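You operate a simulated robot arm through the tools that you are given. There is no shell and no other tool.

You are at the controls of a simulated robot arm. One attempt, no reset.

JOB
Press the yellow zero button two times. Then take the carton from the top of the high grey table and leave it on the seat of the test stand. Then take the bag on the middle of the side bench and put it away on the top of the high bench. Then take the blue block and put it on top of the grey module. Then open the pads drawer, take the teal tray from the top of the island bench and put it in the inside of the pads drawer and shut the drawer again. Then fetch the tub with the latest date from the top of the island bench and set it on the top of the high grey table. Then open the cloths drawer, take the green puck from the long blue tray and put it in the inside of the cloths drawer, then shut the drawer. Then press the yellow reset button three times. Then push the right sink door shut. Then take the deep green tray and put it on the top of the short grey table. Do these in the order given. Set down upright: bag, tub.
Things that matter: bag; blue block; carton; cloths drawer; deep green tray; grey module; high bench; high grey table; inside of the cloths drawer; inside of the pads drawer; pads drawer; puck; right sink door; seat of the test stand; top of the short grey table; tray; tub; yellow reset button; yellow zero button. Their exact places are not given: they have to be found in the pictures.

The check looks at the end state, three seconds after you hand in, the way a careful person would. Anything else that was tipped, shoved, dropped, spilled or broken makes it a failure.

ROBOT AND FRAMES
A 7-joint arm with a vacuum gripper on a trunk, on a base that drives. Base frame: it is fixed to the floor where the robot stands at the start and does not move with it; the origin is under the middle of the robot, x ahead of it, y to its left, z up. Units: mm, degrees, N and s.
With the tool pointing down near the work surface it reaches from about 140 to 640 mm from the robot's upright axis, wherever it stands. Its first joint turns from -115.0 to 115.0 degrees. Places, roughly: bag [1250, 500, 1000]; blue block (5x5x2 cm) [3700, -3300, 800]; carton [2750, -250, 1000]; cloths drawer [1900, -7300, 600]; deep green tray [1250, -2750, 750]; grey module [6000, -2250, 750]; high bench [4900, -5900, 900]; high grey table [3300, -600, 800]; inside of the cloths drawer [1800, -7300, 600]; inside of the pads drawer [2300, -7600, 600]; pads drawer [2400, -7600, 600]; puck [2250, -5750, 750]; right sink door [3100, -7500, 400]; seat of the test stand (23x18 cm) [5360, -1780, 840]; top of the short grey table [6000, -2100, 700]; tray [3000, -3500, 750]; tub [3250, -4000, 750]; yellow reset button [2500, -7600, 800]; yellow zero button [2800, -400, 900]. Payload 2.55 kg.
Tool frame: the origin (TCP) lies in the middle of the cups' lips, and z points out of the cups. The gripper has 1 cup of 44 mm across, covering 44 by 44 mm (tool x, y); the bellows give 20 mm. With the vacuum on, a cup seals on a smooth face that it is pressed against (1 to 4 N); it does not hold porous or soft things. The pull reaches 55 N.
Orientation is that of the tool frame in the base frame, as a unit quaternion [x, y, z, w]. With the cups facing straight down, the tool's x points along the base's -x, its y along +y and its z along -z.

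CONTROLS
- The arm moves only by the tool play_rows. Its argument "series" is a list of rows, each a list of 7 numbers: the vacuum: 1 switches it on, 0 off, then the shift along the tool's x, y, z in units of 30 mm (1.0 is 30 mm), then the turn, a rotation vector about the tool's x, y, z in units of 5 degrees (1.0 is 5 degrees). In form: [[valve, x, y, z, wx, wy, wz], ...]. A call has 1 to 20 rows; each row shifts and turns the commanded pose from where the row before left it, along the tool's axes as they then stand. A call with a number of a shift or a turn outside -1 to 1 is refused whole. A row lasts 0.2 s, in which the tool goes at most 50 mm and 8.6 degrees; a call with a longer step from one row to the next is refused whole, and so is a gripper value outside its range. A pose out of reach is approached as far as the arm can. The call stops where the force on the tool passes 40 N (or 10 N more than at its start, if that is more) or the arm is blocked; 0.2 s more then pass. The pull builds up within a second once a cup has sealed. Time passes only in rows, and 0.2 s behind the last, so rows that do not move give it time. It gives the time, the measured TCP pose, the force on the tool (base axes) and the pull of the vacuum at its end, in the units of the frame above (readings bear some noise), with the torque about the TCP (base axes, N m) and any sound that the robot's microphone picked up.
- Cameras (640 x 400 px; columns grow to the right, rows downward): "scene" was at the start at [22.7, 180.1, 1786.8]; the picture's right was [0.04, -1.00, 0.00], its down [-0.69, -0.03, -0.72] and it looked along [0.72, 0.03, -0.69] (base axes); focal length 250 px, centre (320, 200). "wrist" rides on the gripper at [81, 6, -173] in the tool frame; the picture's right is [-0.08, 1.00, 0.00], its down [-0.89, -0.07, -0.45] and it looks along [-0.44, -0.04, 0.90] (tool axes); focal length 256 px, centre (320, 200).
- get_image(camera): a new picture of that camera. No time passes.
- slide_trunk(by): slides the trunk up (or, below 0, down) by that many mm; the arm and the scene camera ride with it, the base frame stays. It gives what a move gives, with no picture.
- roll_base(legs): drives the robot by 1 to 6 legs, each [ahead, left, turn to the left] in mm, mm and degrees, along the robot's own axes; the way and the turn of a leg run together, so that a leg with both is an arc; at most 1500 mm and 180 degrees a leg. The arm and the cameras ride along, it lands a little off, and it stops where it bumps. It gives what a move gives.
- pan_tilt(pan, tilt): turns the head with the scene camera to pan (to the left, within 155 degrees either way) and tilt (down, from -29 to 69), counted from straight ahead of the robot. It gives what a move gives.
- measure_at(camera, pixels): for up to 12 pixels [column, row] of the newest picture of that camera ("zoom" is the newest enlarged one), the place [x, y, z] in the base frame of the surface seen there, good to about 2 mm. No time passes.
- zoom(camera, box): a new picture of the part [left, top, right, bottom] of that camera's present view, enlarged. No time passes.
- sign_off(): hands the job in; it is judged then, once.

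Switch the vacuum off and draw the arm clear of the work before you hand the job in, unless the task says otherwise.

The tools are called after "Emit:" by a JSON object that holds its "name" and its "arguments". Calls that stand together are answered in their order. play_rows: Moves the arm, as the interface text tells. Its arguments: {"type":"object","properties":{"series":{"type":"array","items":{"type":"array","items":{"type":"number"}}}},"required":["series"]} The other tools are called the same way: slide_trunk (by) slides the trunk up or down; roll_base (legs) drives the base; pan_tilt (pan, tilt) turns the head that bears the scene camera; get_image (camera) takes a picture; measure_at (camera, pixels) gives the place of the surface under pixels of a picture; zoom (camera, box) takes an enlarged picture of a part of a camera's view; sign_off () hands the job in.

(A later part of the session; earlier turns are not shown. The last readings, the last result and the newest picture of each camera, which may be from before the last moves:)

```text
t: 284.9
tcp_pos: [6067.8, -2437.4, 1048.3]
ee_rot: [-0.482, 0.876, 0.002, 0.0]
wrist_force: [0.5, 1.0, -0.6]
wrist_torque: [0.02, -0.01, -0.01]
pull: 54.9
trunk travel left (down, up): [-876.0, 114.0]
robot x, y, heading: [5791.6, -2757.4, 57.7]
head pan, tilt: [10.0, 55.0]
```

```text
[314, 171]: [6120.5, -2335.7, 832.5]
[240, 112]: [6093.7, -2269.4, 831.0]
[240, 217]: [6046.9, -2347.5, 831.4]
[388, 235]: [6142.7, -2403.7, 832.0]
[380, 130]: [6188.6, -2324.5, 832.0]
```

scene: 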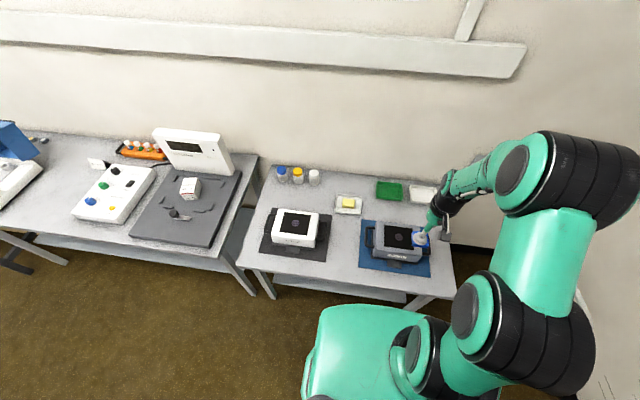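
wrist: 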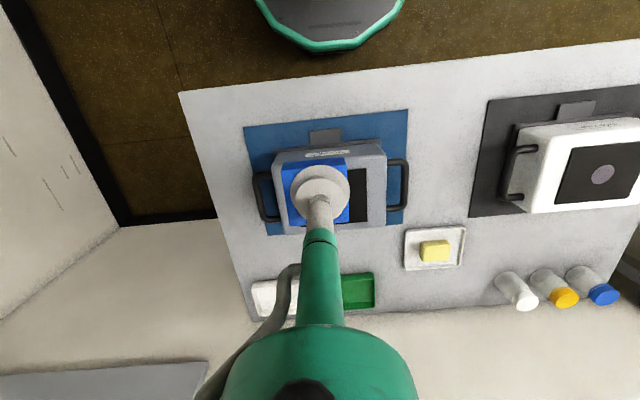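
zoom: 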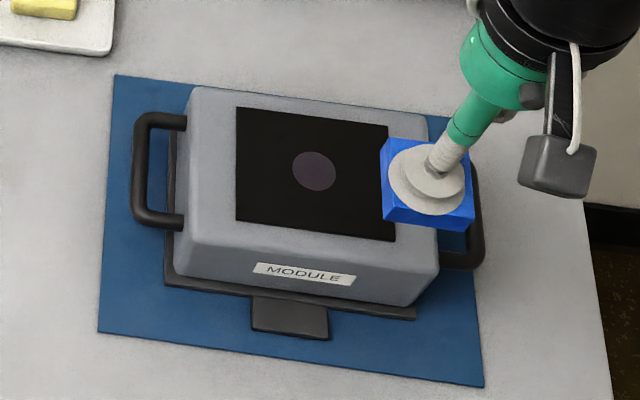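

Pad centre is (6119,-2336). I move above it and descend to about 5 mm above contact.

Emit:
{"name": "play_rows", "arguments": {"series": [[1, -0.94, 0.09, 0, 0, 0, 0], [1, -0.94, 0.09, 0, 0, 0, 0], [1, -0.94, 0.09, 0, 0, 0, 0], [1, -0.95, 0.1, 0, 0, 0, 0], [1, 0, 0, 1, 0, 0, 0], [1, 0, 0, 1, 0, 0, 0], [1, 0, 0, 1, 0, 0, 0], [1, 0, 0, 1, 0, 0, 0], [1, 0, 0, 1, 0, 0, 0], [1, 0, 0, 0.8, 0, 0, 0], [1, 0, 0, 0.4, 0, 0, 0], [1, 0, 0, 0, 0, 0, 0], [1, 0, 0, 0, 0, 0, 0]]}}

Emit:
{"name": "zoom", "arguments": {"camera": "scene", "box": [350, 205, 450, 280]}}

```text
t: 287.7
tcp_pos: [6119.1, -2337.5, 862.3]
ee_rot: [-0.483, 0.876, 0.001, -0.001]
wrist_force: [-0.4, 0.4, -2.4]
wrist_torque: [0.02, 0.02, 0.01]
pull: 55.0
trunk travel left (down, up): [-876.0, 114.0]
robot x, y, heading: [5790.3, -2759.4, 57.7]
head pan, tilt: [10.0, 55.0]
```

```text
5.33 times, centred on (400, 242) of scene
```

zoom: 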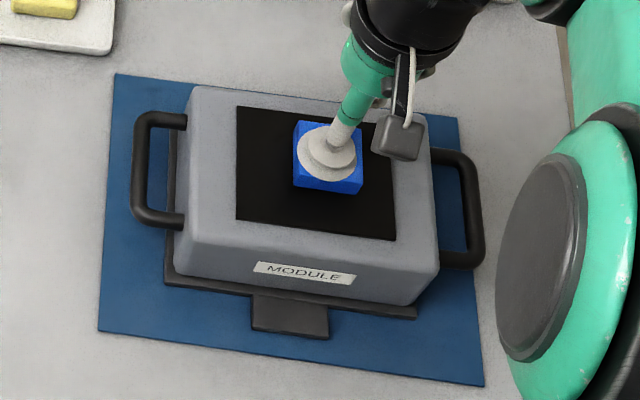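

Emit:
{"name": "play_rows", "arguments": {"series": [[1, 0, 0, 0.2, 0, 0, 0], [1, 0, 0, 0.1, 0, 0, 0], [1, 0, 0, 0, 0, 0, 0]]}}

Emit:
{"name": "play_rows", "arguments": {"series": [[1, 0, 0, 0.07, 0, 0, 0], [1, 0, 0, 0, 0, 0, 0]]}}

```text
t: 288.5
tcp_pos: [6119.3, -2335.1, 853.6]
ee_rot: [-0.482, 0.876, 0.001, -0.001]
wrist_force: [0.3, 0.2, -0.7]
wrist_torque: [0.01, 0.01, 0.0]
pull: 55.0
trunk travel left (down, up): [-876.0, 114.0]
robot x, y, heading: [5792.8, -2758.0, 57.8]
head pan, tilt: [10.0, 55.0]
```

```text
t: 289.1
tcp_pos: [6120.6, -2335.9, 852.3]
ee_rot: [-0.482, 0.876, 0.001, 0.0]
wrist_force: [0.3, -0.4, 5.4]
wrist_torque: [-0.05, -0.1, -0.02]
pull: 54.8
trunk travel left (down, up): [-876.0, 114.0]
robot x, y, heading: [5792.9, -2757.9, 57.8]
head pan, tilt: [10.0, 55.0]
```

Contact at 852.3 (5.4 N). I release and lift away.

Emit:
{"name": "play_rows", "arguments": {"series": [[0, 0, 0, 0, 0, 0, 0], [0, 0, 0, 0, 0, 0, 0], [0, 0, 0, 0, 0, 0, 0], [0, 0, 0, 0, 0, 0, 0], [0, 0, 0, 0, 0, 0, 0], [0, 0, 0, -0.1, 0, 0, 0], [0, 0, 0, -0.2, 0, 0, 0], [0, 0, 0, -0.7, 0, 0, 0], [0, 0, 0, -1, 0, 0, 0], [0, 0, 0, -1, 0, 0, 0], [0, 0, 0, -1, 0, 0, 0], [0, 0, 0, -1, 0, 0, 0], [0, 0, 0, -1, 0, 0, 0], [0, 0, 0, -1, 0, 0, 0], [0, 0.8, 0, 0, 0, 0, 0], [0, 0.8, 0, 0, 0, 0, 0], [0, 0.8, 0, 0, 0, 0, 0], [0, 0.8, 0, 0, 0, 0, 0]]}}

Emit:
{"name": "zoom", "arguments": {"camera": "scene", "box": [350, 205, 450, 280]}}

```text
t: 292.9
tcp_pos: [6068.2, -2416.7, 1060.0]
ee_rot: [-0.483, 0.876, 0.001, 0.0]
wrist_force: [-0.1, -0.7, 0.8]
wrist_torque: [-0.02, -0.01, -0.04]
pull: 0.0
trunk travel left (down, up): [-876.0, 114.0]
robot x, y, heading: [5788.6, -2756.5, 57.9]
head pan, tilt: [10.0, 55.0]
```

```text
5.33 times, centred on (400, 242) of scene
```

zoom: 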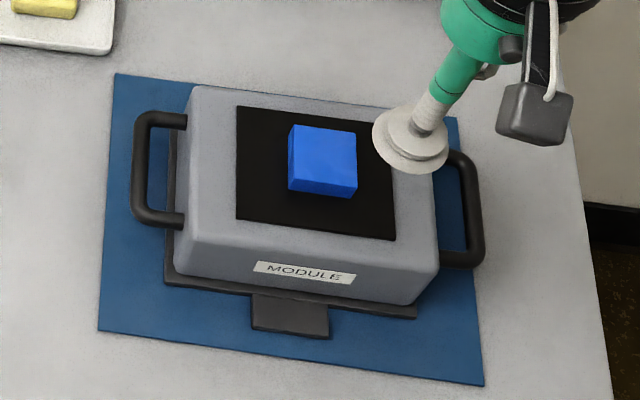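

The blue block sits on the module. Next the pads drawer: I back off, turn to face the opposite wall and drive along the passage, checking as I go.

Emit:
{"name": "roll_base", "arguments": {"legs": [[-350, 0, 0], [0, 0, 90], [0, 0, 91], [1000, 0, 0]]}}

Emit:
{"name": "pan_tilt", "arguments": {"pan": 0, "tilt": 25}}

Emit:
{"name": "get_image", "arguments": {"camera": "scene"}}

```text
t: 307.5
tcp_pos: [4744.5, -4210.8, 1060.7]
ee_rot: [0.883, 0.469, 0.001, 0.001]
wrist_force: [-0.2, -0.8, 0.3]
wrist_torque: [0.01, 0.03, 0.02]
pull: 0.1
trunk travel left (down, up): [-876.0, 114.0]
robot x, y, heading: [5031.9, -3875.9, -124.1]
head pan, tilt: [10.0, 55.0]
```

```text
t: 308.5
tcp_pos: [4743.4, -4210.5, 1060.0]
ee_rot: [0.883, 0.469, 0.0, 0.001]
wrist_force: [-0.3, 0.4, 0.4]
wrist_torque: [-0.01, 0.01, -0.02]
pull: 0.0
trunk travel left (down, up): [-876.0, 114.0]
robot x, y, heading: [5028.3, -3878.2, -123.8]
head pan, tilt: [0.0, 25.0]
```

```text
taken
```

scene: 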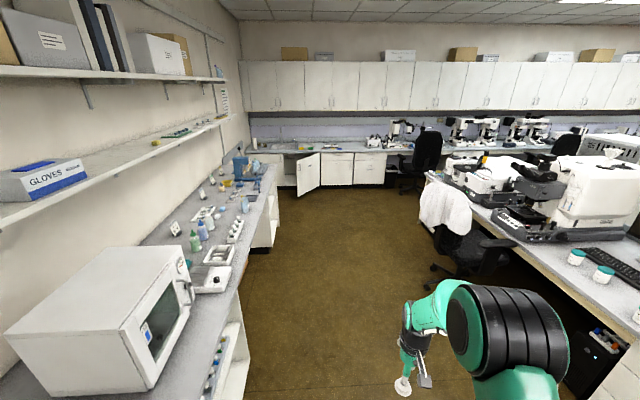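

The far bench shows an open door at (308,175) and drawers right of it. I zoom there.

Emit:
{"name": "zoom", "arguments": {"camera": "scene", "box": [240, 110, 470, 215]}}

Emit:
{"name": "measure_at", "arguments": {"camera": "zoom", "pixels": [[275, 150], [365, 155], [275, 122], [370, 125], [180, 175], [150, 115], [335, 95], [130, 230], [470, 230], [300, 200], [550, 300]]}}

```text
2.78 times, centred on (355, 162) of scene
```

zoom: 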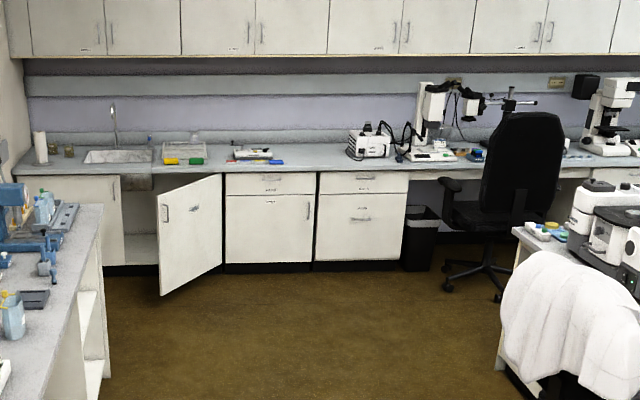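

```text
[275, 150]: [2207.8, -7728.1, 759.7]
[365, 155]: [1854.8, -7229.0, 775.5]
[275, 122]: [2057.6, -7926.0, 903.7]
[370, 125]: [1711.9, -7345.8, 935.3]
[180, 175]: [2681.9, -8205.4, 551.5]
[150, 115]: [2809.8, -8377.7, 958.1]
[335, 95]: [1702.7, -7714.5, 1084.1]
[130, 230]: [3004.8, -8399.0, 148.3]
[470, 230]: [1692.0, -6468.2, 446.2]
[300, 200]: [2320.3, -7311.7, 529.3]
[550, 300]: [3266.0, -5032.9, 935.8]
```

I align the heading (+2.7°) and drive 2400 mm further along the passage, staying clear of the coat chair at right.

Emit:
{"name": "roll_base", "arguments": {"legs": [[0, 0, 2.7], [1200, 0, 0], [1200, 0, 0]]}}

Emit:
{"name": "get_image", "arguments": {"camera": "scene"}}

Emit:
{"name": "zoom", "arguments": {"camera": "scene", "box": [300, 110, 520, 220]}}

```text
t: 320.4
tcp_pos: [3538.0, -6232.3, 1059.0]
ee_rot: [0.87, 0.493, 0.001, 0.001]
wrist_force: [-0.9, 0.4, 0.3]
wrist_torque: [-0.01, 0.0, 0.0]
pull: 0.0
trunk travel left (down, up): [-876.0, 114.0]
robot x, y, heading: [3809.3, -5884.9, -120.6]
head pan, tilt: [0.0, 25.0]
```

```text
taken
```

scene: 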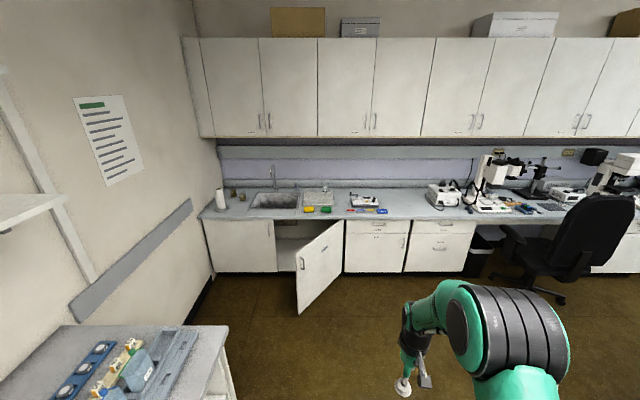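

```text
2.91 times, centred on (410, 165) of scene
```

zoom: 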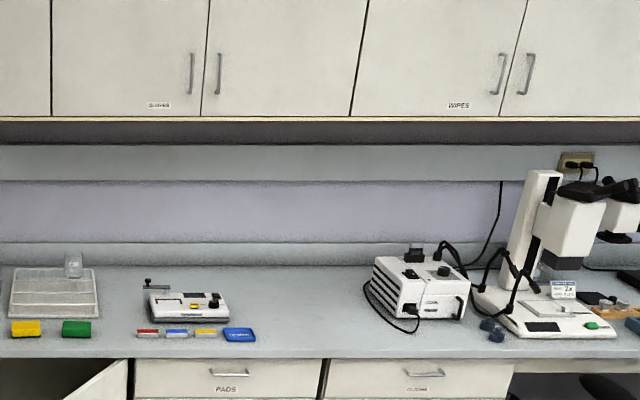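

The labels read PADS (left) and CLOTHS (right). I zoom on the drawers and measure.

Emit:
{"name": "zoom", "arguments": {"camera": "scene", "box": [330, 205, 500, 290]}}

Emit:
{"name": "measure_at", "arguments": {"camera": "zoom", "pixels": [[180, 70], [180, 82], [70, 80], [260, 85], [420, 72], [420, 86], [330, 85], [520, 88], [180, 150], [80, 110], [265, 110], [420, 170]]}}

Emit:
{"name": "measure_at", "arguments": {"camera": "scene", "pixels": [[300, 310], [340, 225], [297, 255], [330, 280], [480, 250], [550, 300], [520, 290], [342, 270]]}}

```text
3.76 times, centred on (415, 248) of scene
```

zoom: 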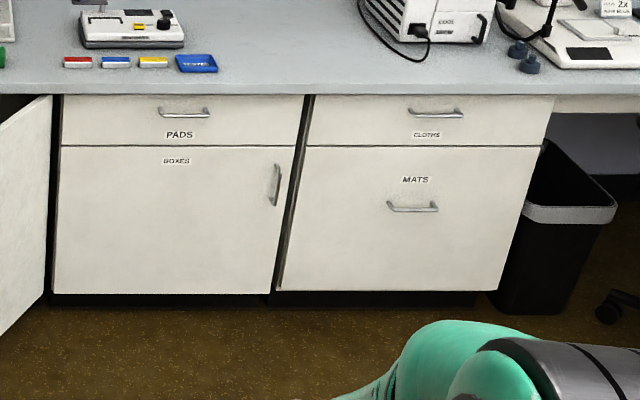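

```text
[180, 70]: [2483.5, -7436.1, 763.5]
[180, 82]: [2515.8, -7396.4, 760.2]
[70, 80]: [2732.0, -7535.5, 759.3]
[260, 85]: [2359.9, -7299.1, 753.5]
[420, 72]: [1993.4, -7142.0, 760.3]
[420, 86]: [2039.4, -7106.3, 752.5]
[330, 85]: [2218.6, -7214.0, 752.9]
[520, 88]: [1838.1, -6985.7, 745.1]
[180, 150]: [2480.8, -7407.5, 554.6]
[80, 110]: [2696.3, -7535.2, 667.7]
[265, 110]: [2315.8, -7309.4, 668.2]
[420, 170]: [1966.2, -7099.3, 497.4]
```

```text
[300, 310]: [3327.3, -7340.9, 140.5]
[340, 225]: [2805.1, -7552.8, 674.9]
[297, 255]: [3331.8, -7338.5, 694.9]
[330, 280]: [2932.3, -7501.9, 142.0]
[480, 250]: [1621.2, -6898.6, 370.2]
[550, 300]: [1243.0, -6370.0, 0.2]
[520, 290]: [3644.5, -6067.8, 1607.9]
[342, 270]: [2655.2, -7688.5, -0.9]
```

The pads drawer front is centred at about (2506,-7422), z≈565–705, with a handle in the middle. I'll pull it with the cup on the flat front beside the handle. I drive in front of it.

Emit:
{"name": "roll_base", "arguments": {"legs": [[0, -433, 0], [1230, 0, 0]]}}

Emit:
{"name": "pan_tilt", "arguments": {"pan": 0, "tilt": 45}}

Emit:
{"name": "get_image", "arguments": {"camera": "scene"}}

Emit:
{"name": "play_rows", "arguments": {"series": [[0, 0, 0.9, 0, 0, 0, 1], [0, 0, 0.9, 0, 0, 0, 1], [0, 0, 0, 0, 0, 0, 1], [0, 0, 0, 0, 0, 0, 1], [0, 0, 0, 0, 0, 0, 1], [0, 0, 0, 0, 0, 0, 1], [0, 0, 0, 0, 0, 0, 1], [0, 0, 0, 0, 0, 0, 1], [0, 0, 0, 0, 0, 0, 1], [0, 0, 0, 0, 0, 0, 1], [0, 0, 0, 0, 0, 0, 1], [0, 0, 0, 0, 0, 0, 1], [0, 0, 0, 0, 0, 0, 1], [0, 0, 0, 0, 0, 0, 0]]}}

Emit:
{"name": "play_rows", "arguments": {"series": [[0, 0, 0, 0, 0, 0, 1], [0, 0, 0, 0, 0, 0, 1], [0, 0, 0, 0, 0, 0, 1], [0, 0, 0, 0, 0, 0, 1], [0, 0, 0, 0, 0, 0, 1], [0, 0, 0, 0, 0, 0, 1], [0, 0, 0, 0, 0, 0, 1], [0, 0, 0, 0, 0, 0, 1], [0, 0, 0, 0, 0, 0, 1], [0, 0, 0, 0, 0, 0, 1], [0, 0, 0, 0, 0, 0, 1], [0, 0, 0, 0, 0, 0, 1], [0, 0, 0, 0, 0, 0, 1], [0, 0, 0, 0, 0, 0, 0]]}}

```text
t: 328.9
tcp_pos: [2516.4, -7057.0, 1060.6]
ee_rot: [0.876, 0.483, 0.0, 0.001]
wrist_force: [0.6, 0.0, 0.0]
wrist_torque: [0.0, 0.03, 0.02]
pull: 0.2
trunk travel left (down, up): [-876.0, 114.0]
robot x, y, heading: [2788.9, -6713.6, -122.2]
head pan, tilt: [0.0, 25.0]
```

```text
t: 329.7
tcp_pos: [2516.0, -7058.1, 1060.6]
ee_rot: [0.875, 0.484, 0.0, 0.001]
wrist_force: [-0.6, 0.1, 0.0]
wrist_torque: [-0.01, 0.03, -0.01]
pull: 0.1
trunk travel left (down, up): [-876.0, 114.0]
robot x, y, heading: [2791.8, -6713.9, -121.9]
head pan, tilt: [0.0, 45.0]
```

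```text
taken
```

scene: 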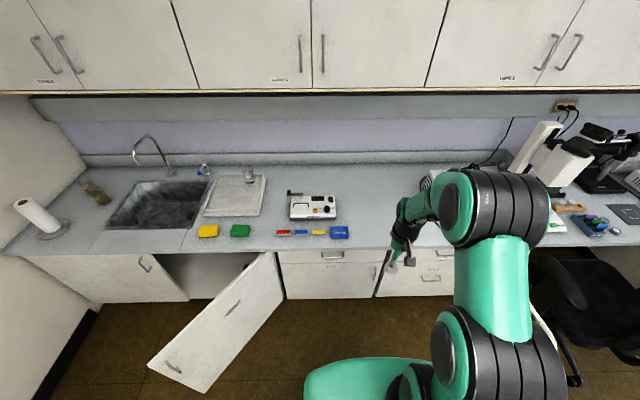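

```text
t: 332.7
tcp_pos: [2561.5, -7088.5, 1060.3]
ee_rot: [0.998, -0.063, 0.0, 0.001]
wrist_force: [0.3, 0.5, 0.2]
wrist_torque: [-0.02, -0.02, -0.03]
pull: 0.1
trunk travel left (down, up): [-876.0, 114.0]
robot x, y, heading: [2794.3, -6714.3, -121.9]
head pan, tilt: [0.0, 45.0]
```

```text
t: 335.7
tcp_pos: [2561.3, -7088.3, 1059.0]
ee_rot: [0.808, -0.589, 0.001, 0.0]
wrist_force: [-0.1, -0.1, -0.8]
wrist_torque: [0.03, 0.02, 0.05]
pull: 0.0
trunk travel left (down, up): [-876.0, 114.0]
robot x, y, heading: [2789.2, -6712.7, -122.0]
head pan, tilt: [0.0, 45.0]
```

Now I lower the tool 60 mm and tilt it to horizontal while extending forward.

Emit:
{"name": "play_rows", "arguments": {"series": [[0, 0, 0, 1, 0, 0, 0], [0, 0, 0, 1, 0, 0, 0], [0, 0.193, 0.229, 0.013, -0.764, 0.645, 0], [0, 0.192, 0.227, 0.039, -0.764, 0.645, 0], [0, 0.189, 0.224, 0.065, -0.764, 0.645, 0], [0, 0.185, 0.218, 0.09, -0.764, 0.645, 0], [0, 0.179, 0.212, 0.115, -0.764, 0.645, 0], [0, 0.172, 0.203, 0.139, -0.764, 0.645, 0], [0, 0.163, 0.193, 0.161, -0.764, 0.645, 0], [0, 0.153, 0.182, 0.183, -0.764, 0.645, 0], [0, 0.143, 0.169, 0.203, -0.764, 0.645, 0], [0, 0.131, 0.155, 0.221, -0.764, 0.645, 0], [0, 0.118, 0.139, 0.238, -0.764, 0.645, 0], [0, 0.104, 0.123, 0.253, -0.764, 0.645, 0], [0, 0.089, 0.106, 0.266, -0.764, 0.645, 0], [0, 0.074, 0.088, 0.277, -0.764, 0.645, 0], [0, 0.058, 0.069, 0.286, -0.764, 0.645, 0], [0, 0.042, 0.05, 0.293, -0.764, 0.645, 0], [0, 0.025, 0.03, 0.297, -0.764, 0.645, 0], [0, 0.009, 0.01, 0.3, -0.764, 0.645, 0]]}}

Emit:
{"name": "get_image", "arguments": {"camera": "wrist"}}

Emit:
{"name": "zoom", "arguments": {"camera": "scene", "box": [270, 240, 470, 300]}}

```text
t: 339.9
tcp_pos: [2473.8, -7225.7, 992.5]
ee_rot: [0.57, -0.417, 0.052, 0.706]
wrist_force: [-0.5, -0.5, -0.2]
wrist_torque: [0.04, 0.02, -0.02]
pull: 0.1
trunk travel left (down, up): [-876.0, 114.0]
robot x, y, heading: [2791.4, -6717.3, -122.2]
head pan, tilt: [0.0, 45.0]
```

```text
taken
```

wrist: 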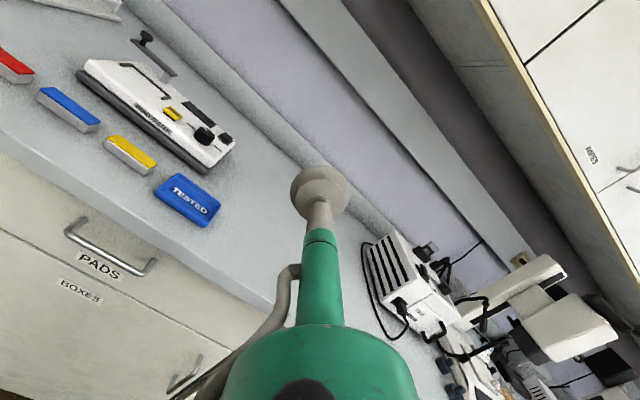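

```text
3.20 times, centred on (370, 270) of scene
```

zoom: 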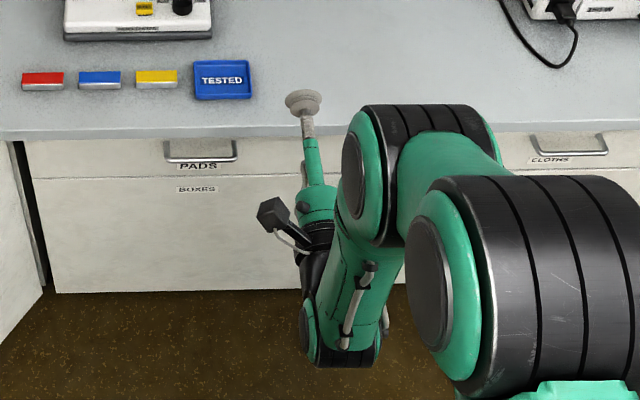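

The tool is horizontal, heading -122°. I measure the drawer front right of the handle in the wrist picture for the cup spot.

Emit:
{"name": "measure_at", "arguments": {"camera": "wrist", "pixels": [[155, 265], [75, 228], [190, 280], [215, 300], [240, 320], [170, 300], [190, 315], [50, 190], [260, 330], [130, 290], [200, 262]]}}

```text
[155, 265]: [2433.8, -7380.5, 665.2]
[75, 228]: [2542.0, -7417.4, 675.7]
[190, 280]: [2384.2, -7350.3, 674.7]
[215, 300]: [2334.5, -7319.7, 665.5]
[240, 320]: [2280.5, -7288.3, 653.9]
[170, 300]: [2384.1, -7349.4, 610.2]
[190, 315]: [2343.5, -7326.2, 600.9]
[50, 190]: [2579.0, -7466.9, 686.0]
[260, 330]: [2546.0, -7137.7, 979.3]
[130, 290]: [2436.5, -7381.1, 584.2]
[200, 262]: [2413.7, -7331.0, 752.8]
```

I choose the cup spot (2380,-7348,645), right of the handle. I lower the trunk 347 mm while still 150 mm in front of the face.

Emit:
{"name": "slide_trunk", "arguments": {"by": -347}}

Emit:
{"name": "get_image", "arguments": {"camera": "wrist"}}

```text
t: 343.3
tcp_pos: [2473.1, -7225.6, 646.7]
ee_rot: [0.571, -0.417, 0.052, 0.706]
wrist_force: [-0.4, 1.0, -0.1]
wrist_torque: [-0.03, 0.0, 0.02]
pull: 0.0
trunk travel left (down, up): [-529.0, 461.0]
robot x, y, heading: [2790.9, -6714.2, -122.3]
head pan, tilt: [0.0, 45.0]
```

```text
taken
```

wrist: 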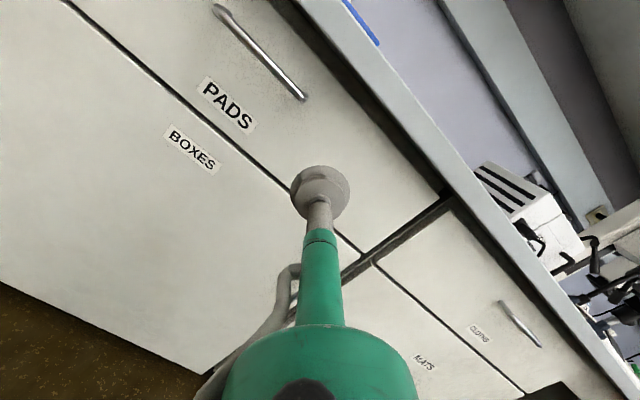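

Emit:
{"name": "measure_at", "arguments": {"camera": "wrist", "pixels": [[260, 165], [300, 92], [432, 200], [330, 150], [355, 180], [300, 150], [370, 100], [250, 120]]}}

```text
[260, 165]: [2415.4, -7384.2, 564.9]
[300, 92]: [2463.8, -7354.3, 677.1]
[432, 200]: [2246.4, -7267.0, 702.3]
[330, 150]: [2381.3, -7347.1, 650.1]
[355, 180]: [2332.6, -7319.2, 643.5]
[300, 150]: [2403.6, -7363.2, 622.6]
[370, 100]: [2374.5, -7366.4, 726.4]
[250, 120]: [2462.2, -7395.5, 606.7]
```

I shift 15 mm right, advance 141 mm, then creep onto the drawer front with vacuum on.

Emit:
{"name": "play_rows", "arguments": {"series": [[0, -0.38, 0.324, 0.5, 0, 0, 0], [0, 0, 0, 1, 0, 0, 0], [0, 0, 0, 1, 0, 0, 0], [0, 0, 0, 1, 0, 0, 0], [0, 0, 0, 1, 0, 0, 0], [1, 0, 0, 0.3, 0, 0, 0], [1, 0, 0, 0.15, 0, 0, 0], [1, 0, 0, 0.15, 0, 0, 0], [1, 0, 0, 0.1, 0, 0, 0], [1, 0, 0, 0, 0, 0, 0], [1, 0, 0, 0, 0, 0, 0], [1, 0, 0, 0, 0, 0, 0], [1, 0, 0, 0, 0, 0, 0]]}}

```text
t: 346.1
tcp_pos: [2378.5, -7348.2, 649.2]
ee_rot: [0.569, -0.416, 0.052, 0.707]
wrist_force: [3.9, 8.6, 11.9]
wrist_torque: [0.18, -0.17, 0.63]
pull: 55.0
trunk travel left (down, up): [-529.0, 461.0]
robot x, y, heading: [2786.4, -6712.8, -122.0]
head pan, tilt: [0.0, 45.0]
```

Sealed (pull 55 N). I pull back 30 mm with the arm to test.

Emit:
{"name": "play_rows", "arguments": {"series": [[1, 0, 0, -0.2, 0, 0, 0], [1, 0, 0, -0.3, 0, 0, 0], [1, 0, 0, -0.5, 0, 0, 0], [1, 0, 0, 0, 0, 0, 0]]}}

Emit:
{"name": "get_image", "arguments": {"camera": "wrist"}}

```text
t: 347.1
tcp_pos: [2393.9, -7324.5, 648.8]
ee_rot: [0.57, -0.417, 0.05, 0.706]
wrist_force: [-7.4, 4.9, 6.9]
wrist_torque: [0.16, 0.16, 0.61]
pull: 55.0
trunk travel left (down, up): [-529.0, 461.0]
robot x, y, heading: [2791.1, -6711.9, -122.2]
head pan, tilt: [0.0, 45.0]
```

```text
taken
```

wrist: 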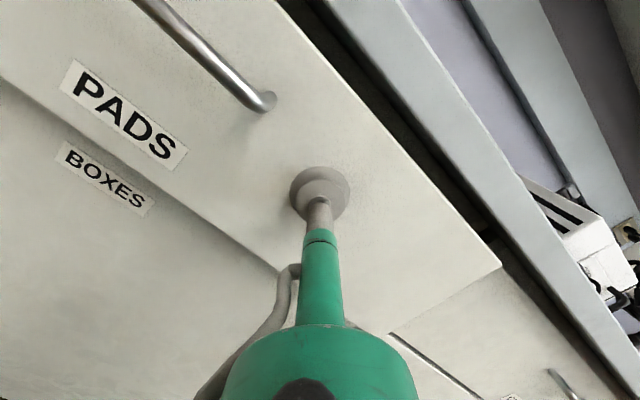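

The drawer slides out. I pull another 220 mm with the arm along the drawer's axis.

Emit:
{"name": "play_rows", "arguments": {"series": [[1, -0.01, 0.008, -0.8, 0, 0, 0], [1, -0.01, 0.008, -0.8, 0, 0, 0], [1, -0.01, 0.008, -0.8, 0, 0, 0], [1, -0.01, 0.008, -0.8, 0, 0, 0], [1, -0.01, 0.008, -0.8, 0, 0, 0], [1, -0.01, 0.008, -0.8, 0, 0, 0], [1, -0.01, 0.008, -0.8, 0, 0, 0], [1, -0.01, 0.008, -0.8, 0, 0, 0], [1, -0.01, 0.008, -0.8, 0, 0, 0], [1, 0, 0, 0, 0, 0, 0]]}}

Emit:
{"name": "get_image", "arguments": {"camera": "scene"}}

```text
t: 349.3
tcp_pos: [2504.7, -7137.6, 648.0]
ee_rot: [0.57, -0.418, 0.05, 0.706]
wrist_force: [-18.0, 13.0, 11.1]
wrist_torque: [0.13, 0.03, 0.6]
pull: 54.8
trunk travel left (down, up): [-529.0, 461.0]
robot x, y, heading: [2789.6, -6713.3, -122.0]
head pan, tilt: [0.0, 45.0]
```

```text
taken
```

scene: 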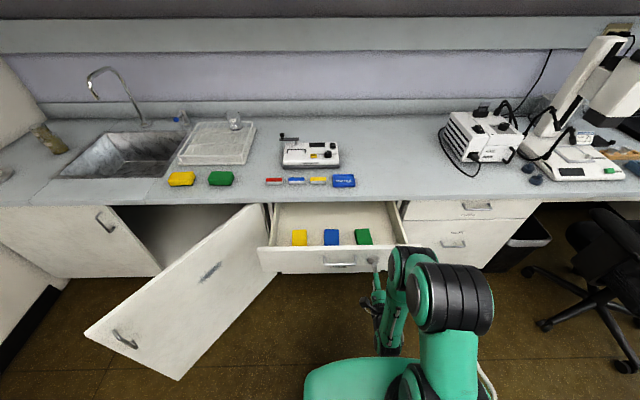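

The drawer is open about 245 mm; it holds small yellow, blue and green pads near the front. I zoom and measure the interior.

Emit:
{"name": "zoom", "arguments": {"camera": "scene", "box": [250, 190, 420, 285]}}

Emit:
{"name": "measure_at", "arguments": {"camera": "zoom", "pixels": [[100, 60], [320, 50], [530, 55], [190, 170], [305, 170], [430, 165], [250, 120], [400, 100], [90, 200], [560, 190], [100, 110], [540, 110]]}}

```text
3.76 times, centred on (335, 238) of scene
```

zoom: 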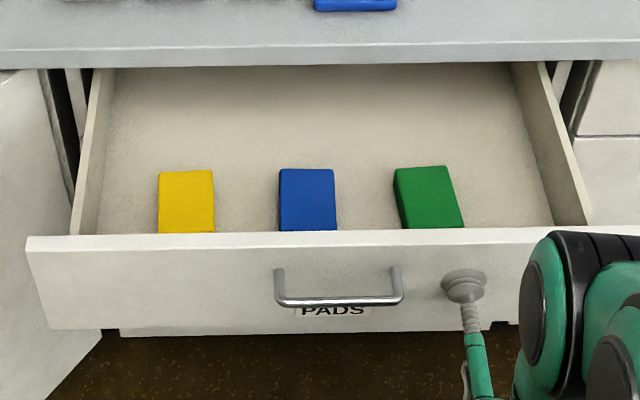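

```text
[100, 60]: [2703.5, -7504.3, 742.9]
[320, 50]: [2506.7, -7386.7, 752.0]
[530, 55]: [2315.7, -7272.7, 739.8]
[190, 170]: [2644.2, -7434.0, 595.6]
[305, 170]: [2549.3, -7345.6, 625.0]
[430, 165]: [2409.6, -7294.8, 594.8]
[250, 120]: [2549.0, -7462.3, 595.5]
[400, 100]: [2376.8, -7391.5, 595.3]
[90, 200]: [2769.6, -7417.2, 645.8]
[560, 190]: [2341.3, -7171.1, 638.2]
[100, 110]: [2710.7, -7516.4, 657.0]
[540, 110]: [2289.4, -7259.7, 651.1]
```

Side force has built up, so I relax the tool 3 mm to the right and 2 mm up, and see the readings.

Emit:
{"name": "play_rows", "arguments": {"series": [[1, -0.033, 0.115, 0, 0, 0, 0], [1, 0, 0, 0, 0, 0, 0]]}}

```text
t: 349.9
tcp_pos: [2505.7, -7138.8, 648.1]
ee_rot: [0.571, -0.417, 0.053, 0.705]
wrist_force: [-4.8, 5.2, 3.6]
wrist_torque: [0.12, 0.4, 0.09]
pull: 55.1
trunk travel left (down, up): [-529.0, 461.0]
robot x, y, heading: [2787.5, -6712.3, -122.2]
head pan, tilt: [0.0, 45.0]
```

Forces relaxed. I pull 100 mm more by backing the base.

Emit:
{"name": "roll_base", "arguments": {"legs": [[-60, -1, 0]]}}

```text
t: 350.9
tcp_pos: [2535.6, -7087.4, 648.0]
ee_rot: [0.572, -0.417, 0.052, 0.705]
wrist_force: [-2.5, 1.1, -3.3]
wrist_torque: [-0.07, -0.01, 0.13]
pull: 54.7
trunk travel left (down, up): [-529.0, 461.0]
robot x, y, heading: [2822.7, -6660.8, -122.0]
head pan, tilt: [0.0, 45.0]
```

Emit:
{"name": "roll_base", "arguments": {"legs": [[-60, -1, 0]]}}

Emit:
{"name": "get_image", "arguments": {"camera": "scene"}}

Emit:
{"name": "zoom", "arguments": {"camera": "scene", "box": [250, 190, 420, 285]}}

```text
t: 351.8
tcp_pos: [2566.9, -7035.8, 648.5]
ee_rot: [0.571, -0.417, 0.053, 0.705]
wrist_force: [0.4, -1.4, -1.1]
wrist_torque: [-0.09, -0.02, 0.14]
pull: 55.2
trunk travel left (down, up): [-529.0, 461.0]
robot x, y, heading: [2854.1, -6613.3, -122.0]
head pan, tilt: [0.0, 45.0]
```

```text
taken
```

scene: 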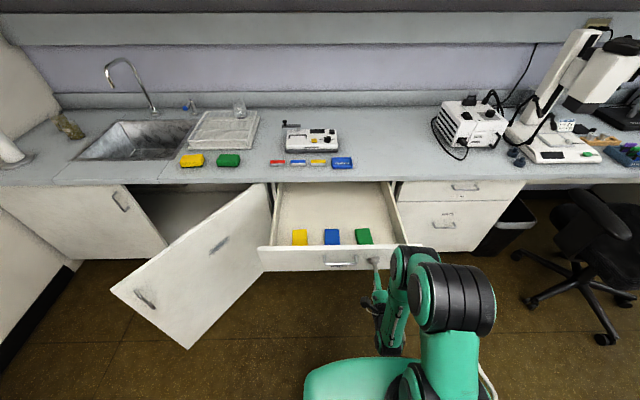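

```text
3.76 times, centred on (335, 238) of scene
```

zoom: 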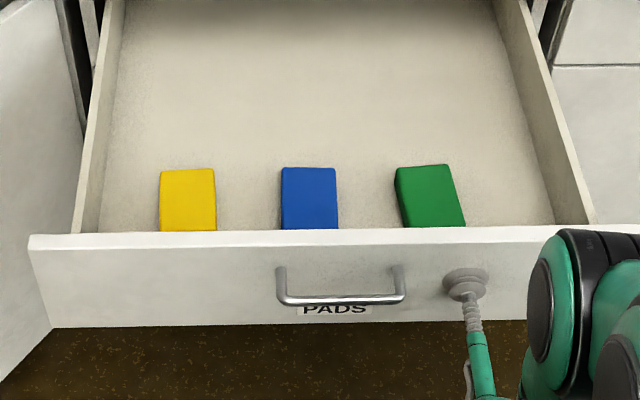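

The drawer is open about 365 mm with ample free floor behind the pads. I release the cup, and retreat.

Emit:
{"name": "play_rows", "arguments": {"series": [[0, 0, 0, 0, 0, 0, 0], [0, 0, 0, 0, 0, 0, 0], [0, 0, 0, 0, 0, 0, 0], [0, 0, 0, 0, 0, 0, 0], [0, 0, 0, 0, 0, 0, 0], [0, 0, 0, -0.1, 0, 0, 0], [0, 0, 0, -0.3, 0, 0, 0], [0, 0, 0, -1, 0, 0, 0], [0, 0, 0, -0.6, 0, 0, 0], [0, 0, 0, 0, 0, 0, 0]]}}

Emit:
{"name": "roll_base", "arguments": {"legs": [[-150, 0, 0]]}}

Emit:
{"name": "slide_trunk", "arguments": {"by": 347}}

Emit:
{"name": "get_image", "arguments": {"camera": "wrist"}}

```text
t: 354.0
tcp_pos: [2595.2, -6984.2, 650.6]
ee_rot: [0.572, -0.418, 0.052, 0.704]
wrist_force: [-0.4, 0.4, -0.3]
wrist_torque: [0.03, -0.03, -0.01]
pull: 0.1
trunk travel left (down, up): [-529.0, 461.0]
robot x, y, heading: [2851.9, -6609.4, -122.1]
head pan, tilt: [0.0, 45.0]
```

```text
t: 355.4
tcp_pos: [2675.9, -6855.5, 649.9]
ee_rot: [0.572, -0.417, 0.053, 0.704]
wrist_force: [-0.1, -0.3, 0.0]
wrist_torque: [0.0, 0.0, -0.01]
pull: 0.1
trunk travel left (down, up): [-529.0, 461.0]
robot x, y, heading: [2933.9, -6483.8, -122.2]
head pan, tilt: [0.0, 45.0]
```

```text
t: 358.8
tcp_pos: [2675.6, -6857.0, 997.3]
ee_rot: [0.571, -0.418, 0.052, 0.705]
wrist_force: [-0.3, 0.5, 0.7]
wrist_torque: [-0.01, -0.02, -0.01]
pull: 0.1
trunk travel left (down, up): [-876.0, 114.0]
robot x, y, heading: [2934.1, -6480.1, -122.0]
head pan, tilt: [0.0, 45.0]
```

```text
taken
```

wrist: 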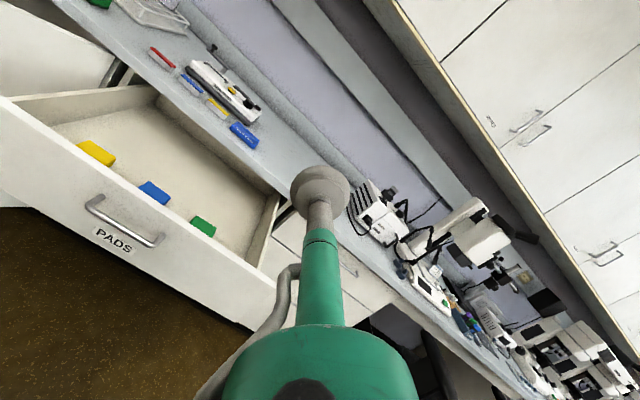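

Drawer stays open. I tilt the tool back to pointing down, then roll it back.

Emit:
{"name": "play_rows", "arguments": {"series": [[0, 0, 0, 0, 0.763, -0.647, 0], [0, 0, 0, 0, 0.763, -0.647, 0], [0, 0, 0, 0, 0.763, -0.647, 0], [0, 0, 0, 0, 0.763, -0.647, 0], [0, 0, 0, 0, 0.763, -0.647, 0], [0, 0, 0, 0, 0.763, -0.647, 0], [0, 0, 0, 0, 0.763, -0.647, 0], [0, 0, 0, 0, 0.763, -0.647, 0], [0, 0, 0, 0, 0.763, -0.647, 0], [0, 0, 0, 0, 0.763, -0.647, 0], [0, 0, 0, 0, 0.763, -0.647, 0], [0, 0, 0, 0, 0.763, -0.647, 0], [0, 0, 0, 0, 0.763, -0.647, 0], [0, 0, 0, 0, 0.763, -0.647, 0], [0, 0, 0, 0, 0.763, -0.647, 0], [0, 0, 0, 0, 0.763, -0.647, 0], [0, 0, 0, 0, 0.763, -0.647, 0], [0, 0, 0, 0, 0.763, -0.647, 0], [0, 0, 0, 0, 0, 0, 0]]}}

Emit:
{"name": "play_rows", "arguments": {"series": [[0, 0, 0, -1, 0, 0, -1], [0, 0, 0, -1, 0, 0, -1], [0, 0, 0, 0, 0, 0, -1], [0, 0, 0, 0, 0, 0, -1], [0, 0, 0, 0, 0, 0, -1], [0, 0, 0, 0, 0, 0, -1], [0, 0, 0, 0, 0, 0, -1], [0, 0, 0, 0, 0, 0, -1], [0, 0, 0, 0, 0, 0, -1], [0, 0, 0, 0, 0, 0, -1], [0, 0, 0, 0, 0, 0, -1], [0, 0, 0, 0, 0, 0, -1], [0, 0, 0, 0, 0, 0, -1], [0, 0, 0, 0, 0, 0, 0]]}}

Emit:
{"name": "play_rows", "arguments": {"series": [[0, 0, 0, 0, 0, 0, -1], [0, 0, 0, 0, 0, 0, -1], [0, 0, 0, 0, 0, 0, -1], [0, 0, 0, 0, 0, 0, -1], [0, 0, 0, 0, 0, 0, -1], [0, 0, 0, 0, 0, 0, -1], [0, 0, 0, 0, 0, 0, -1], [0, 0, 0, 0, 0, 0, -1], [0, 0, 0, 0, 0, 0, -1], [0, 0, 0, 0, 0, 0, -1], [0, 0, 0, 0, 0, 0, -1], [0, 0, 0, 0, 0, 0, -1], [0, 0, 0, 0, 0, 0, -1], [0, 0, 0, 0, 0, 0, 0]]}}

Emit:
{"name": "pan_tilt", "arguments": {"pan": -150, "tilt": 30}}

Emit:
{"name": "get_image", "arguments": {"camera": "scene"}}

```text
t: 362.8
tcp_pos: [2690.5, -6821.0, 959.6]
ee_rot: [0.807, -0.59, 0.0, -0.002]
wrist_force: [-0.4, -0.2, -0.1]
wrist_torque: [0.0, -0.01, 0.01]
pull: 0.0
out of reach, approached as far as the arm can: row 16, 17
trunk travel left (down, up): [-876.0, 114.0]
robot x, y, heading: [2933.3, -6486.5, -122.3]
head pan, tilt: [0.0, 45.0]
```

```text
t: 365.8
tcp_pos: [2690.7, -6822.4, 1019.2]
ee_rot: [0.998, -0.064, 0.0, 0.0]
wrist_force: [0.0, -0.3, -1.3]
wrist_torque: [0.01, 0.02, -0.01]
pull: 0.1
trunk travel left (down, up): [-876.0, 114.0]
robot x, y, heading: [2932.4, -6485.1, -122.3]
head pan, tilt: [0.0, 45.0]
```

```text
t: 368.8
tcp_pos: [2690.7, -6823.4, 1019.6]
ee_rot: [0.876, 0.483, 0.001, -0.001]
wrist_force: [0.3, -0.9, -0.3]
wrist_torque: [0.0, -0.01, 0.02]
pull: 0.0
trunk travel left (down, up): [-876.0, 114.0]
robot x, y, heading: [2933.7, -6486.4, -122.2]
head pan, tilt: [0.0, 45.0]
```

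```text
t: 371.1
tcp_pos: [2690.7, -6823.0, 1019.7]
ee_rot: [0.876, 0.482, 0.001, 0.0]
wrist_force: [0.7, -0.1, 1.0]
wrist_torque: [0.02, 0.02, 0.03]
pull: 0.0
trunk travel left (down, up): [-876.0, 114.0]
robot x, y, heading: [2933.3, -6483.8, -122.2]
head pan, tilt: [-150.0, 30.0]
```

```text
taken
```

scene: 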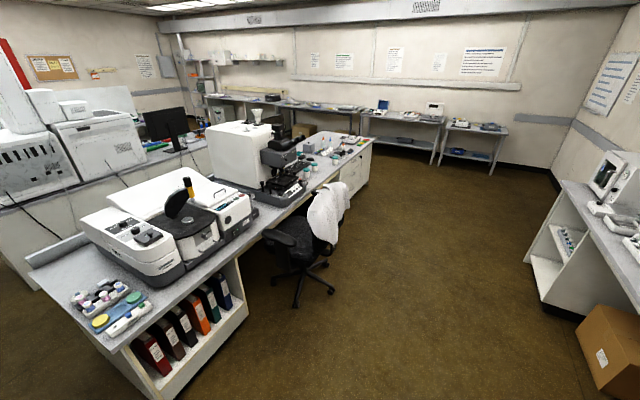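

I measure the chair, island end and edges for route planning.

Emit:
{"name": "measure_at", "arguments": {"camera": "scene", "pixels": [[333, 290], [297, 308], [325, 215], [350, 200], [180, 385], [165, 390], [250, 310], [110, 335], [30, 260], [75, 295], [590, 330], [540, 290]]}}

Emit:
{"name": "zoom", "arguments": {"camera": "scene", "box": [270, 110, 380, 180]}}

```text
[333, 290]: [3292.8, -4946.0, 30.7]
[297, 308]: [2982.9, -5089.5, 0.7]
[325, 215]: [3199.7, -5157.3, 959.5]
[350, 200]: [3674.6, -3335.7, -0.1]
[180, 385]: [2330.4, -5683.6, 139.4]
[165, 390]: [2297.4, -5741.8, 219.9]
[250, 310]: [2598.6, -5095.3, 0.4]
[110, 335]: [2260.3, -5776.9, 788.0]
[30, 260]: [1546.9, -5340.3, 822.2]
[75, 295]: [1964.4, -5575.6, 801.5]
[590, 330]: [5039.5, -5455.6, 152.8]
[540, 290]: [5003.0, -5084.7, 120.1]
```

```text
5.71 times, centred on (325, 145) of scene
```

zoom: 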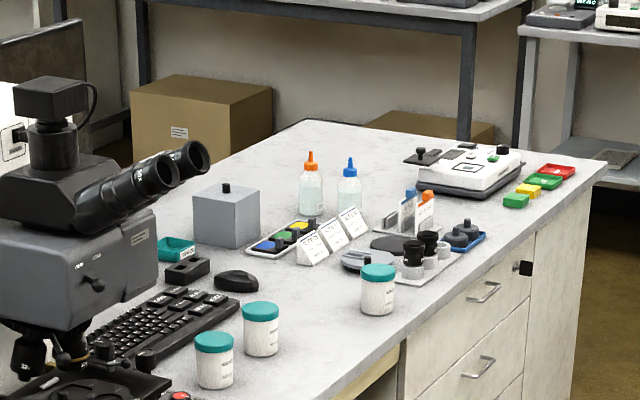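

The route around the island's left end is known to be clear. I drive back along the passage (backwards) and check the pose at waypoints.

Emit:
{"name": "roll_base", "arguments": {"legs": [[0, 200, 1], [-1450, 0, 0], [-1450, 0, 0]]}}

```text
t: 386.4
tcp_pos: [4381.0, -4454.2, 1020.6]
ee_rot: [0.88, 0.474, 0.0, 0.0]
wrist_force: [0.5, 0.7, -1.1]
wrist_torque: [0.01, 0.05, -0.01]
pull: 0.2
trunk travel left (down, up): [-876.0, 114.0]
robot x, y, heading: [4626.3, -4121.2, -123.3]
head pan, tilt: [-150.0, 30.0]
```

Good. While here I look toward the tubs (pan -61) to read their dates.

Emit:
{"name": "pan_tilt", "arguments": {"pan": -61, "tilt": 30}}

Emit:
{"name": "get_image", "arguments": {"camera": "scene"}}

Emit:
{"name": "zoom", "arguments": {"camera": "scene", "box": [290, 170, 390, 230]}}

```text
t: 388.1
tcp_pos: [4380.3, -4454.3, 1019.0]
ee_rot: [0.88, 0.475, 0.001, 0.0]
wrist_force: [-0.1, 0.0, 0.2]
wrist_torque: [-0.01, 0.02, -0.03]
pull: 0.0
trunk travel left (down, up): [-876.0, 114.0]
robot x, y, heading: [4627.0, -4114.9, -123.0]
head pan, tilt: [-61.0, 30.0]
```

```text
taken
```

scene: 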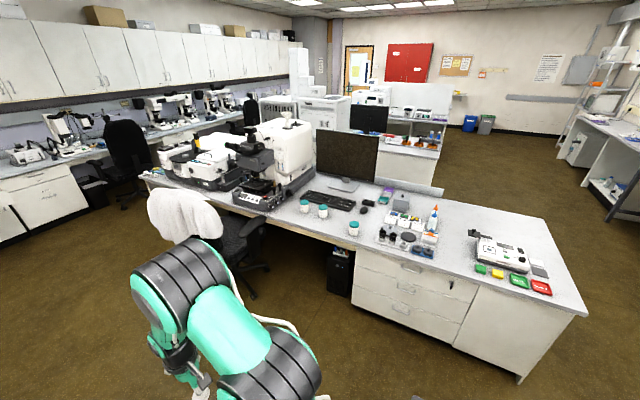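

```text
6.40 times, centred on (340, 200) of scene
```

zoom: 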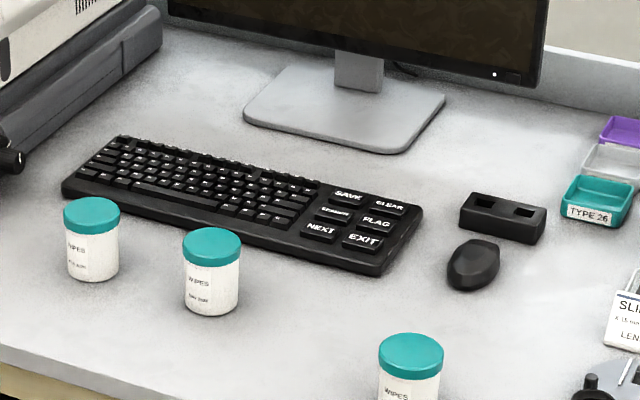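

Emit:
{"name": "zoom", "arguments": {"camera": "scene", "box": [297, 200, 313, 216]}}

Emit:
{"name": "zoom", "arguments": {"camera": "scene", "box": [315, 205, 331, 221]}}

Emit:
{"name": "zoom", "arguments": {"camera": "scene", "box": [346, 222, 362, 238]}}

Emit:
{"name": "zoom", "arguments": {"camera": "scene", "box": [370, 180, 450, 260]}}

```text
16.00 times, centred on (305, 208) of scene
```

zoom: 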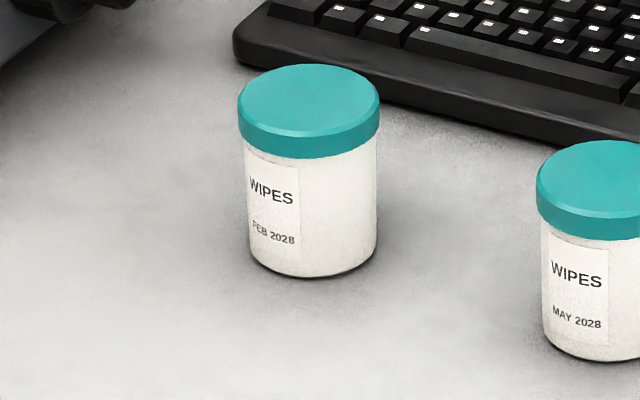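

```text
16.00 times, centred on (323, 213) of scene
```

zoom: 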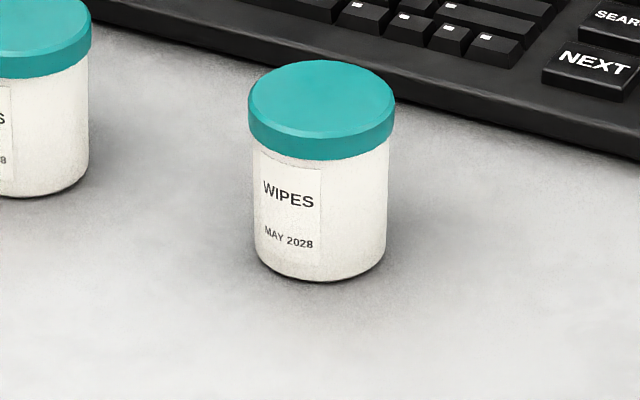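

```text
16.00 times, centred on (354, 230) of scene
```

zoom: 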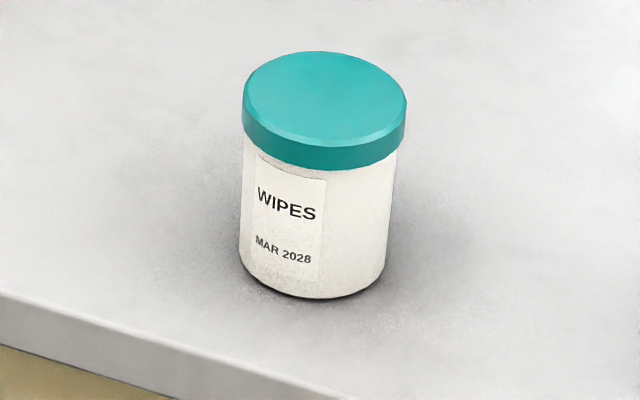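

```text
5.00 times, centred on (410, 220) of scene
```

zoom: 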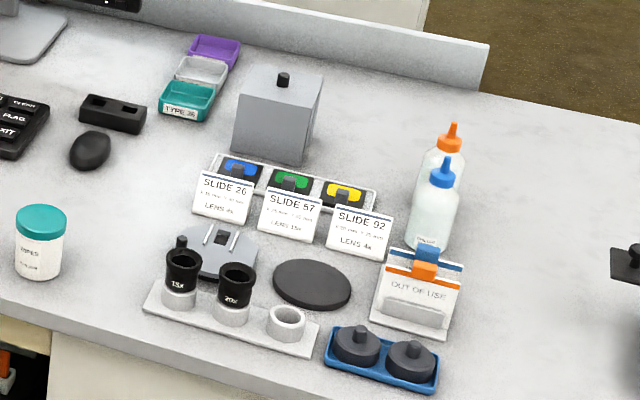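

The tubs read FEB, MAY (middle) and MAR 2028, so the middle one is the target later. I measure the teal tray and the partition behind it.

Emit:
{"name": "measure_at", "arguments": {"camera": "zoom", "pixels": [[190, 95], [172, 85], [213, 92], [160, 110], [205, 118], [187, 105], [205, 72], [215, 48], [420, 25], [485, 45], [330, 20], [240, 130]]}}

Emit:
{"name": "zoom", "arguments": {"camera": "scene", "box": [375, 180, 415, 205]}}

```text
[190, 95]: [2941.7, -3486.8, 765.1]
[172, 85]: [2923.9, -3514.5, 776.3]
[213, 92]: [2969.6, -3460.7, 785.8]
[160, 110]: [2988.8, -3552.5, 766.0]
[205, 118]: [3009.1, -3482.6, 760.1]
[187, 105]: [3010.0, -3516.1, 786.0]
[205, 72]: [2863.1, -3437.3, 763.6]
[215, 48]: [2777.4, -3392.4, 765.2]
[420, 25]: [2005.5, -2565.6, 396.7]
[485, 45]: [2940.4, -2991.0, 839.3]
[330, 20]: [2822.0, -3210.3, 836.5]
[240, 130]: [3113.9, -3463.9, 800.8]
```

```text
16.00 times, centred on (395, 192) of scene
```

zoom: 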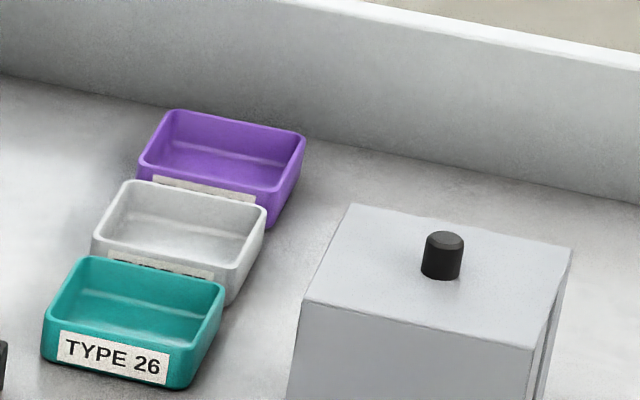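

I continue: align heading, back 1450 mm more, then strafe right past the island's end.

Emit:
{"name": "roll_base", "arguments": {"legs": [[0, 0, 2], [-1440, 0, 0], [0, -1225, 0]]}}

Emit:
{"name": "pan_tilt", "arguments": {"pan": 0, "tilt": 35}}

Emit:
{"name": "get_image", "arguments": {"camera": "scene"}}

```text
t: 401.2
tcp_pos: [4114.2, -2635.3, 1019.2]
ee_rot: [0.865, 0.502, 0.001, -0.001]
wrist_force: [-0.3, 0.8, -0.2]
wrist_torque: [0.03, -0.02, 0.01]
pull: 0.0
trunk travel left (down, up): [-876.0, 114.0]
robot x, y, heading: [4343.5, -2287.4, -119.4]
head pan, tilt: [-61.0, 30.0]
```

```text
t: 402.5
tcp_pos: [4115.7, -2634.0, 1019.5]
ee_rot: [0.865, 0.501, 0.0, 0.0]
wrist_force: [-0.2, 0.6, -0.6]
wrist_torque: [0.05, 0.0, 0.04]
pull: 0.1
trunk travel left (down, up): [-876.0, 114.0]
robot x, y, heading: [4341.3, -2286.2, -119.6]
head pan, tilt: [0.0, 35.0]
```

```text
taken
```

scene: 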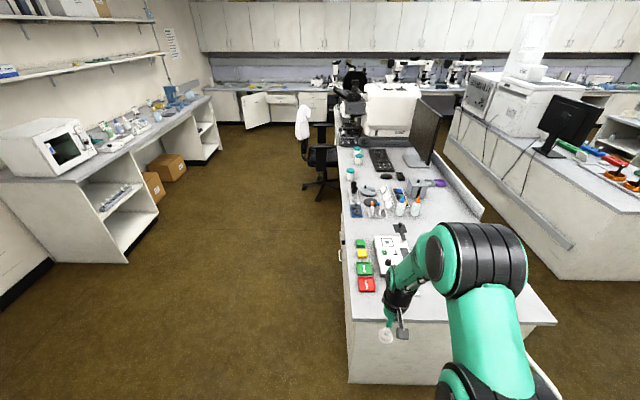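

I measure the corridor between the two islands before entering.

Emit:
{"name": "measure_at", "arguments": {"camera": "scene", "pixels": [[557, 275], [480, 205], [555, 322], [450, 130], [430, 160], [575, 240], [530, 250], [345, 320], [470, 150], [483, 218]]}}

```text
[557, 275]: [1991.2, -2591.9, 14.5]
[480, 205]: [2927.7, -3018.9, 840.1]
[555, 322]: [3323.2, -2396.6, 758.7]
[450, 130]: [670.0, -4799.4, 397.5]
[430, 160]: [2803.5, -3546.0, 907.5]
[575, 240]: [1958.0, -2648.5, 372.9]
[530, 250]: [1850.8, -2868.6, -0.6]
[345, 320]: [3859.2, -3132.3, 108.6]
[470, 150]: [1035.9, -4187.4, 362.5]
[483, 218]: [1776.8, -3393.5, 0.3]
```

The corridor is 1020 mm wide. I strafe to the corridor side, turn to heading about -46°, then move along the island's front toward the tray, staying clear of the monitor.

Emit:
{"name": "roll_base", "arguments": {"legs": [[0, 0, -1.5], [0, -1150, 0], [0, 0, 75]]}}

Emit:
{"name": "pan_tilt", "arguments": {"pan": -20, "tilt": 40}}

Emit:
{"name": "get_image", "arguments": {"camera": "scene"}}

```text
t: 412.0
tcp_pos: [3616.9, -2001.7, 1020.4]
ee_rot: [0.397, 0.918, 0.0, -0.001]
wrist_force: [1.2, 0.3, 0.2]
wrist_torque: [0.0, -0.01, 0.03]
pull: 0.0
trunk travel left (down, up): [-876.0, 114.0]
robot x, y, heading: [3349.8, -1682.2, -46.7]
head pan, tilt: [0.0, 35.0]
```

```text
t: 412.9
tcp_pos: [3616.0, -2002.9, 1020.0]
ee_rot: [0.397, 0.918, 0.001, -0.002]
wrist_force: [-0.2, 0.4, 0.1]
wrist_torque: [-0.01, -0.03, -0.03]
pull: 0.1
trunk travel left (down, up): [-876.0, 114.0]
robot x, y, heading: [3346.7, -1680.0, -46.7]
head pan, tilt: [-20.0, 40.0]
```

```text
taken
```

scene: 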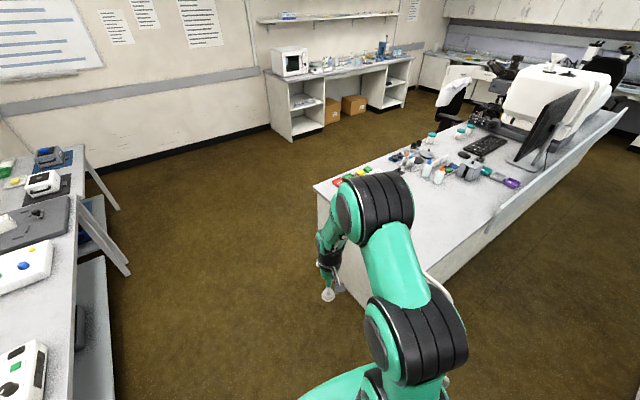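

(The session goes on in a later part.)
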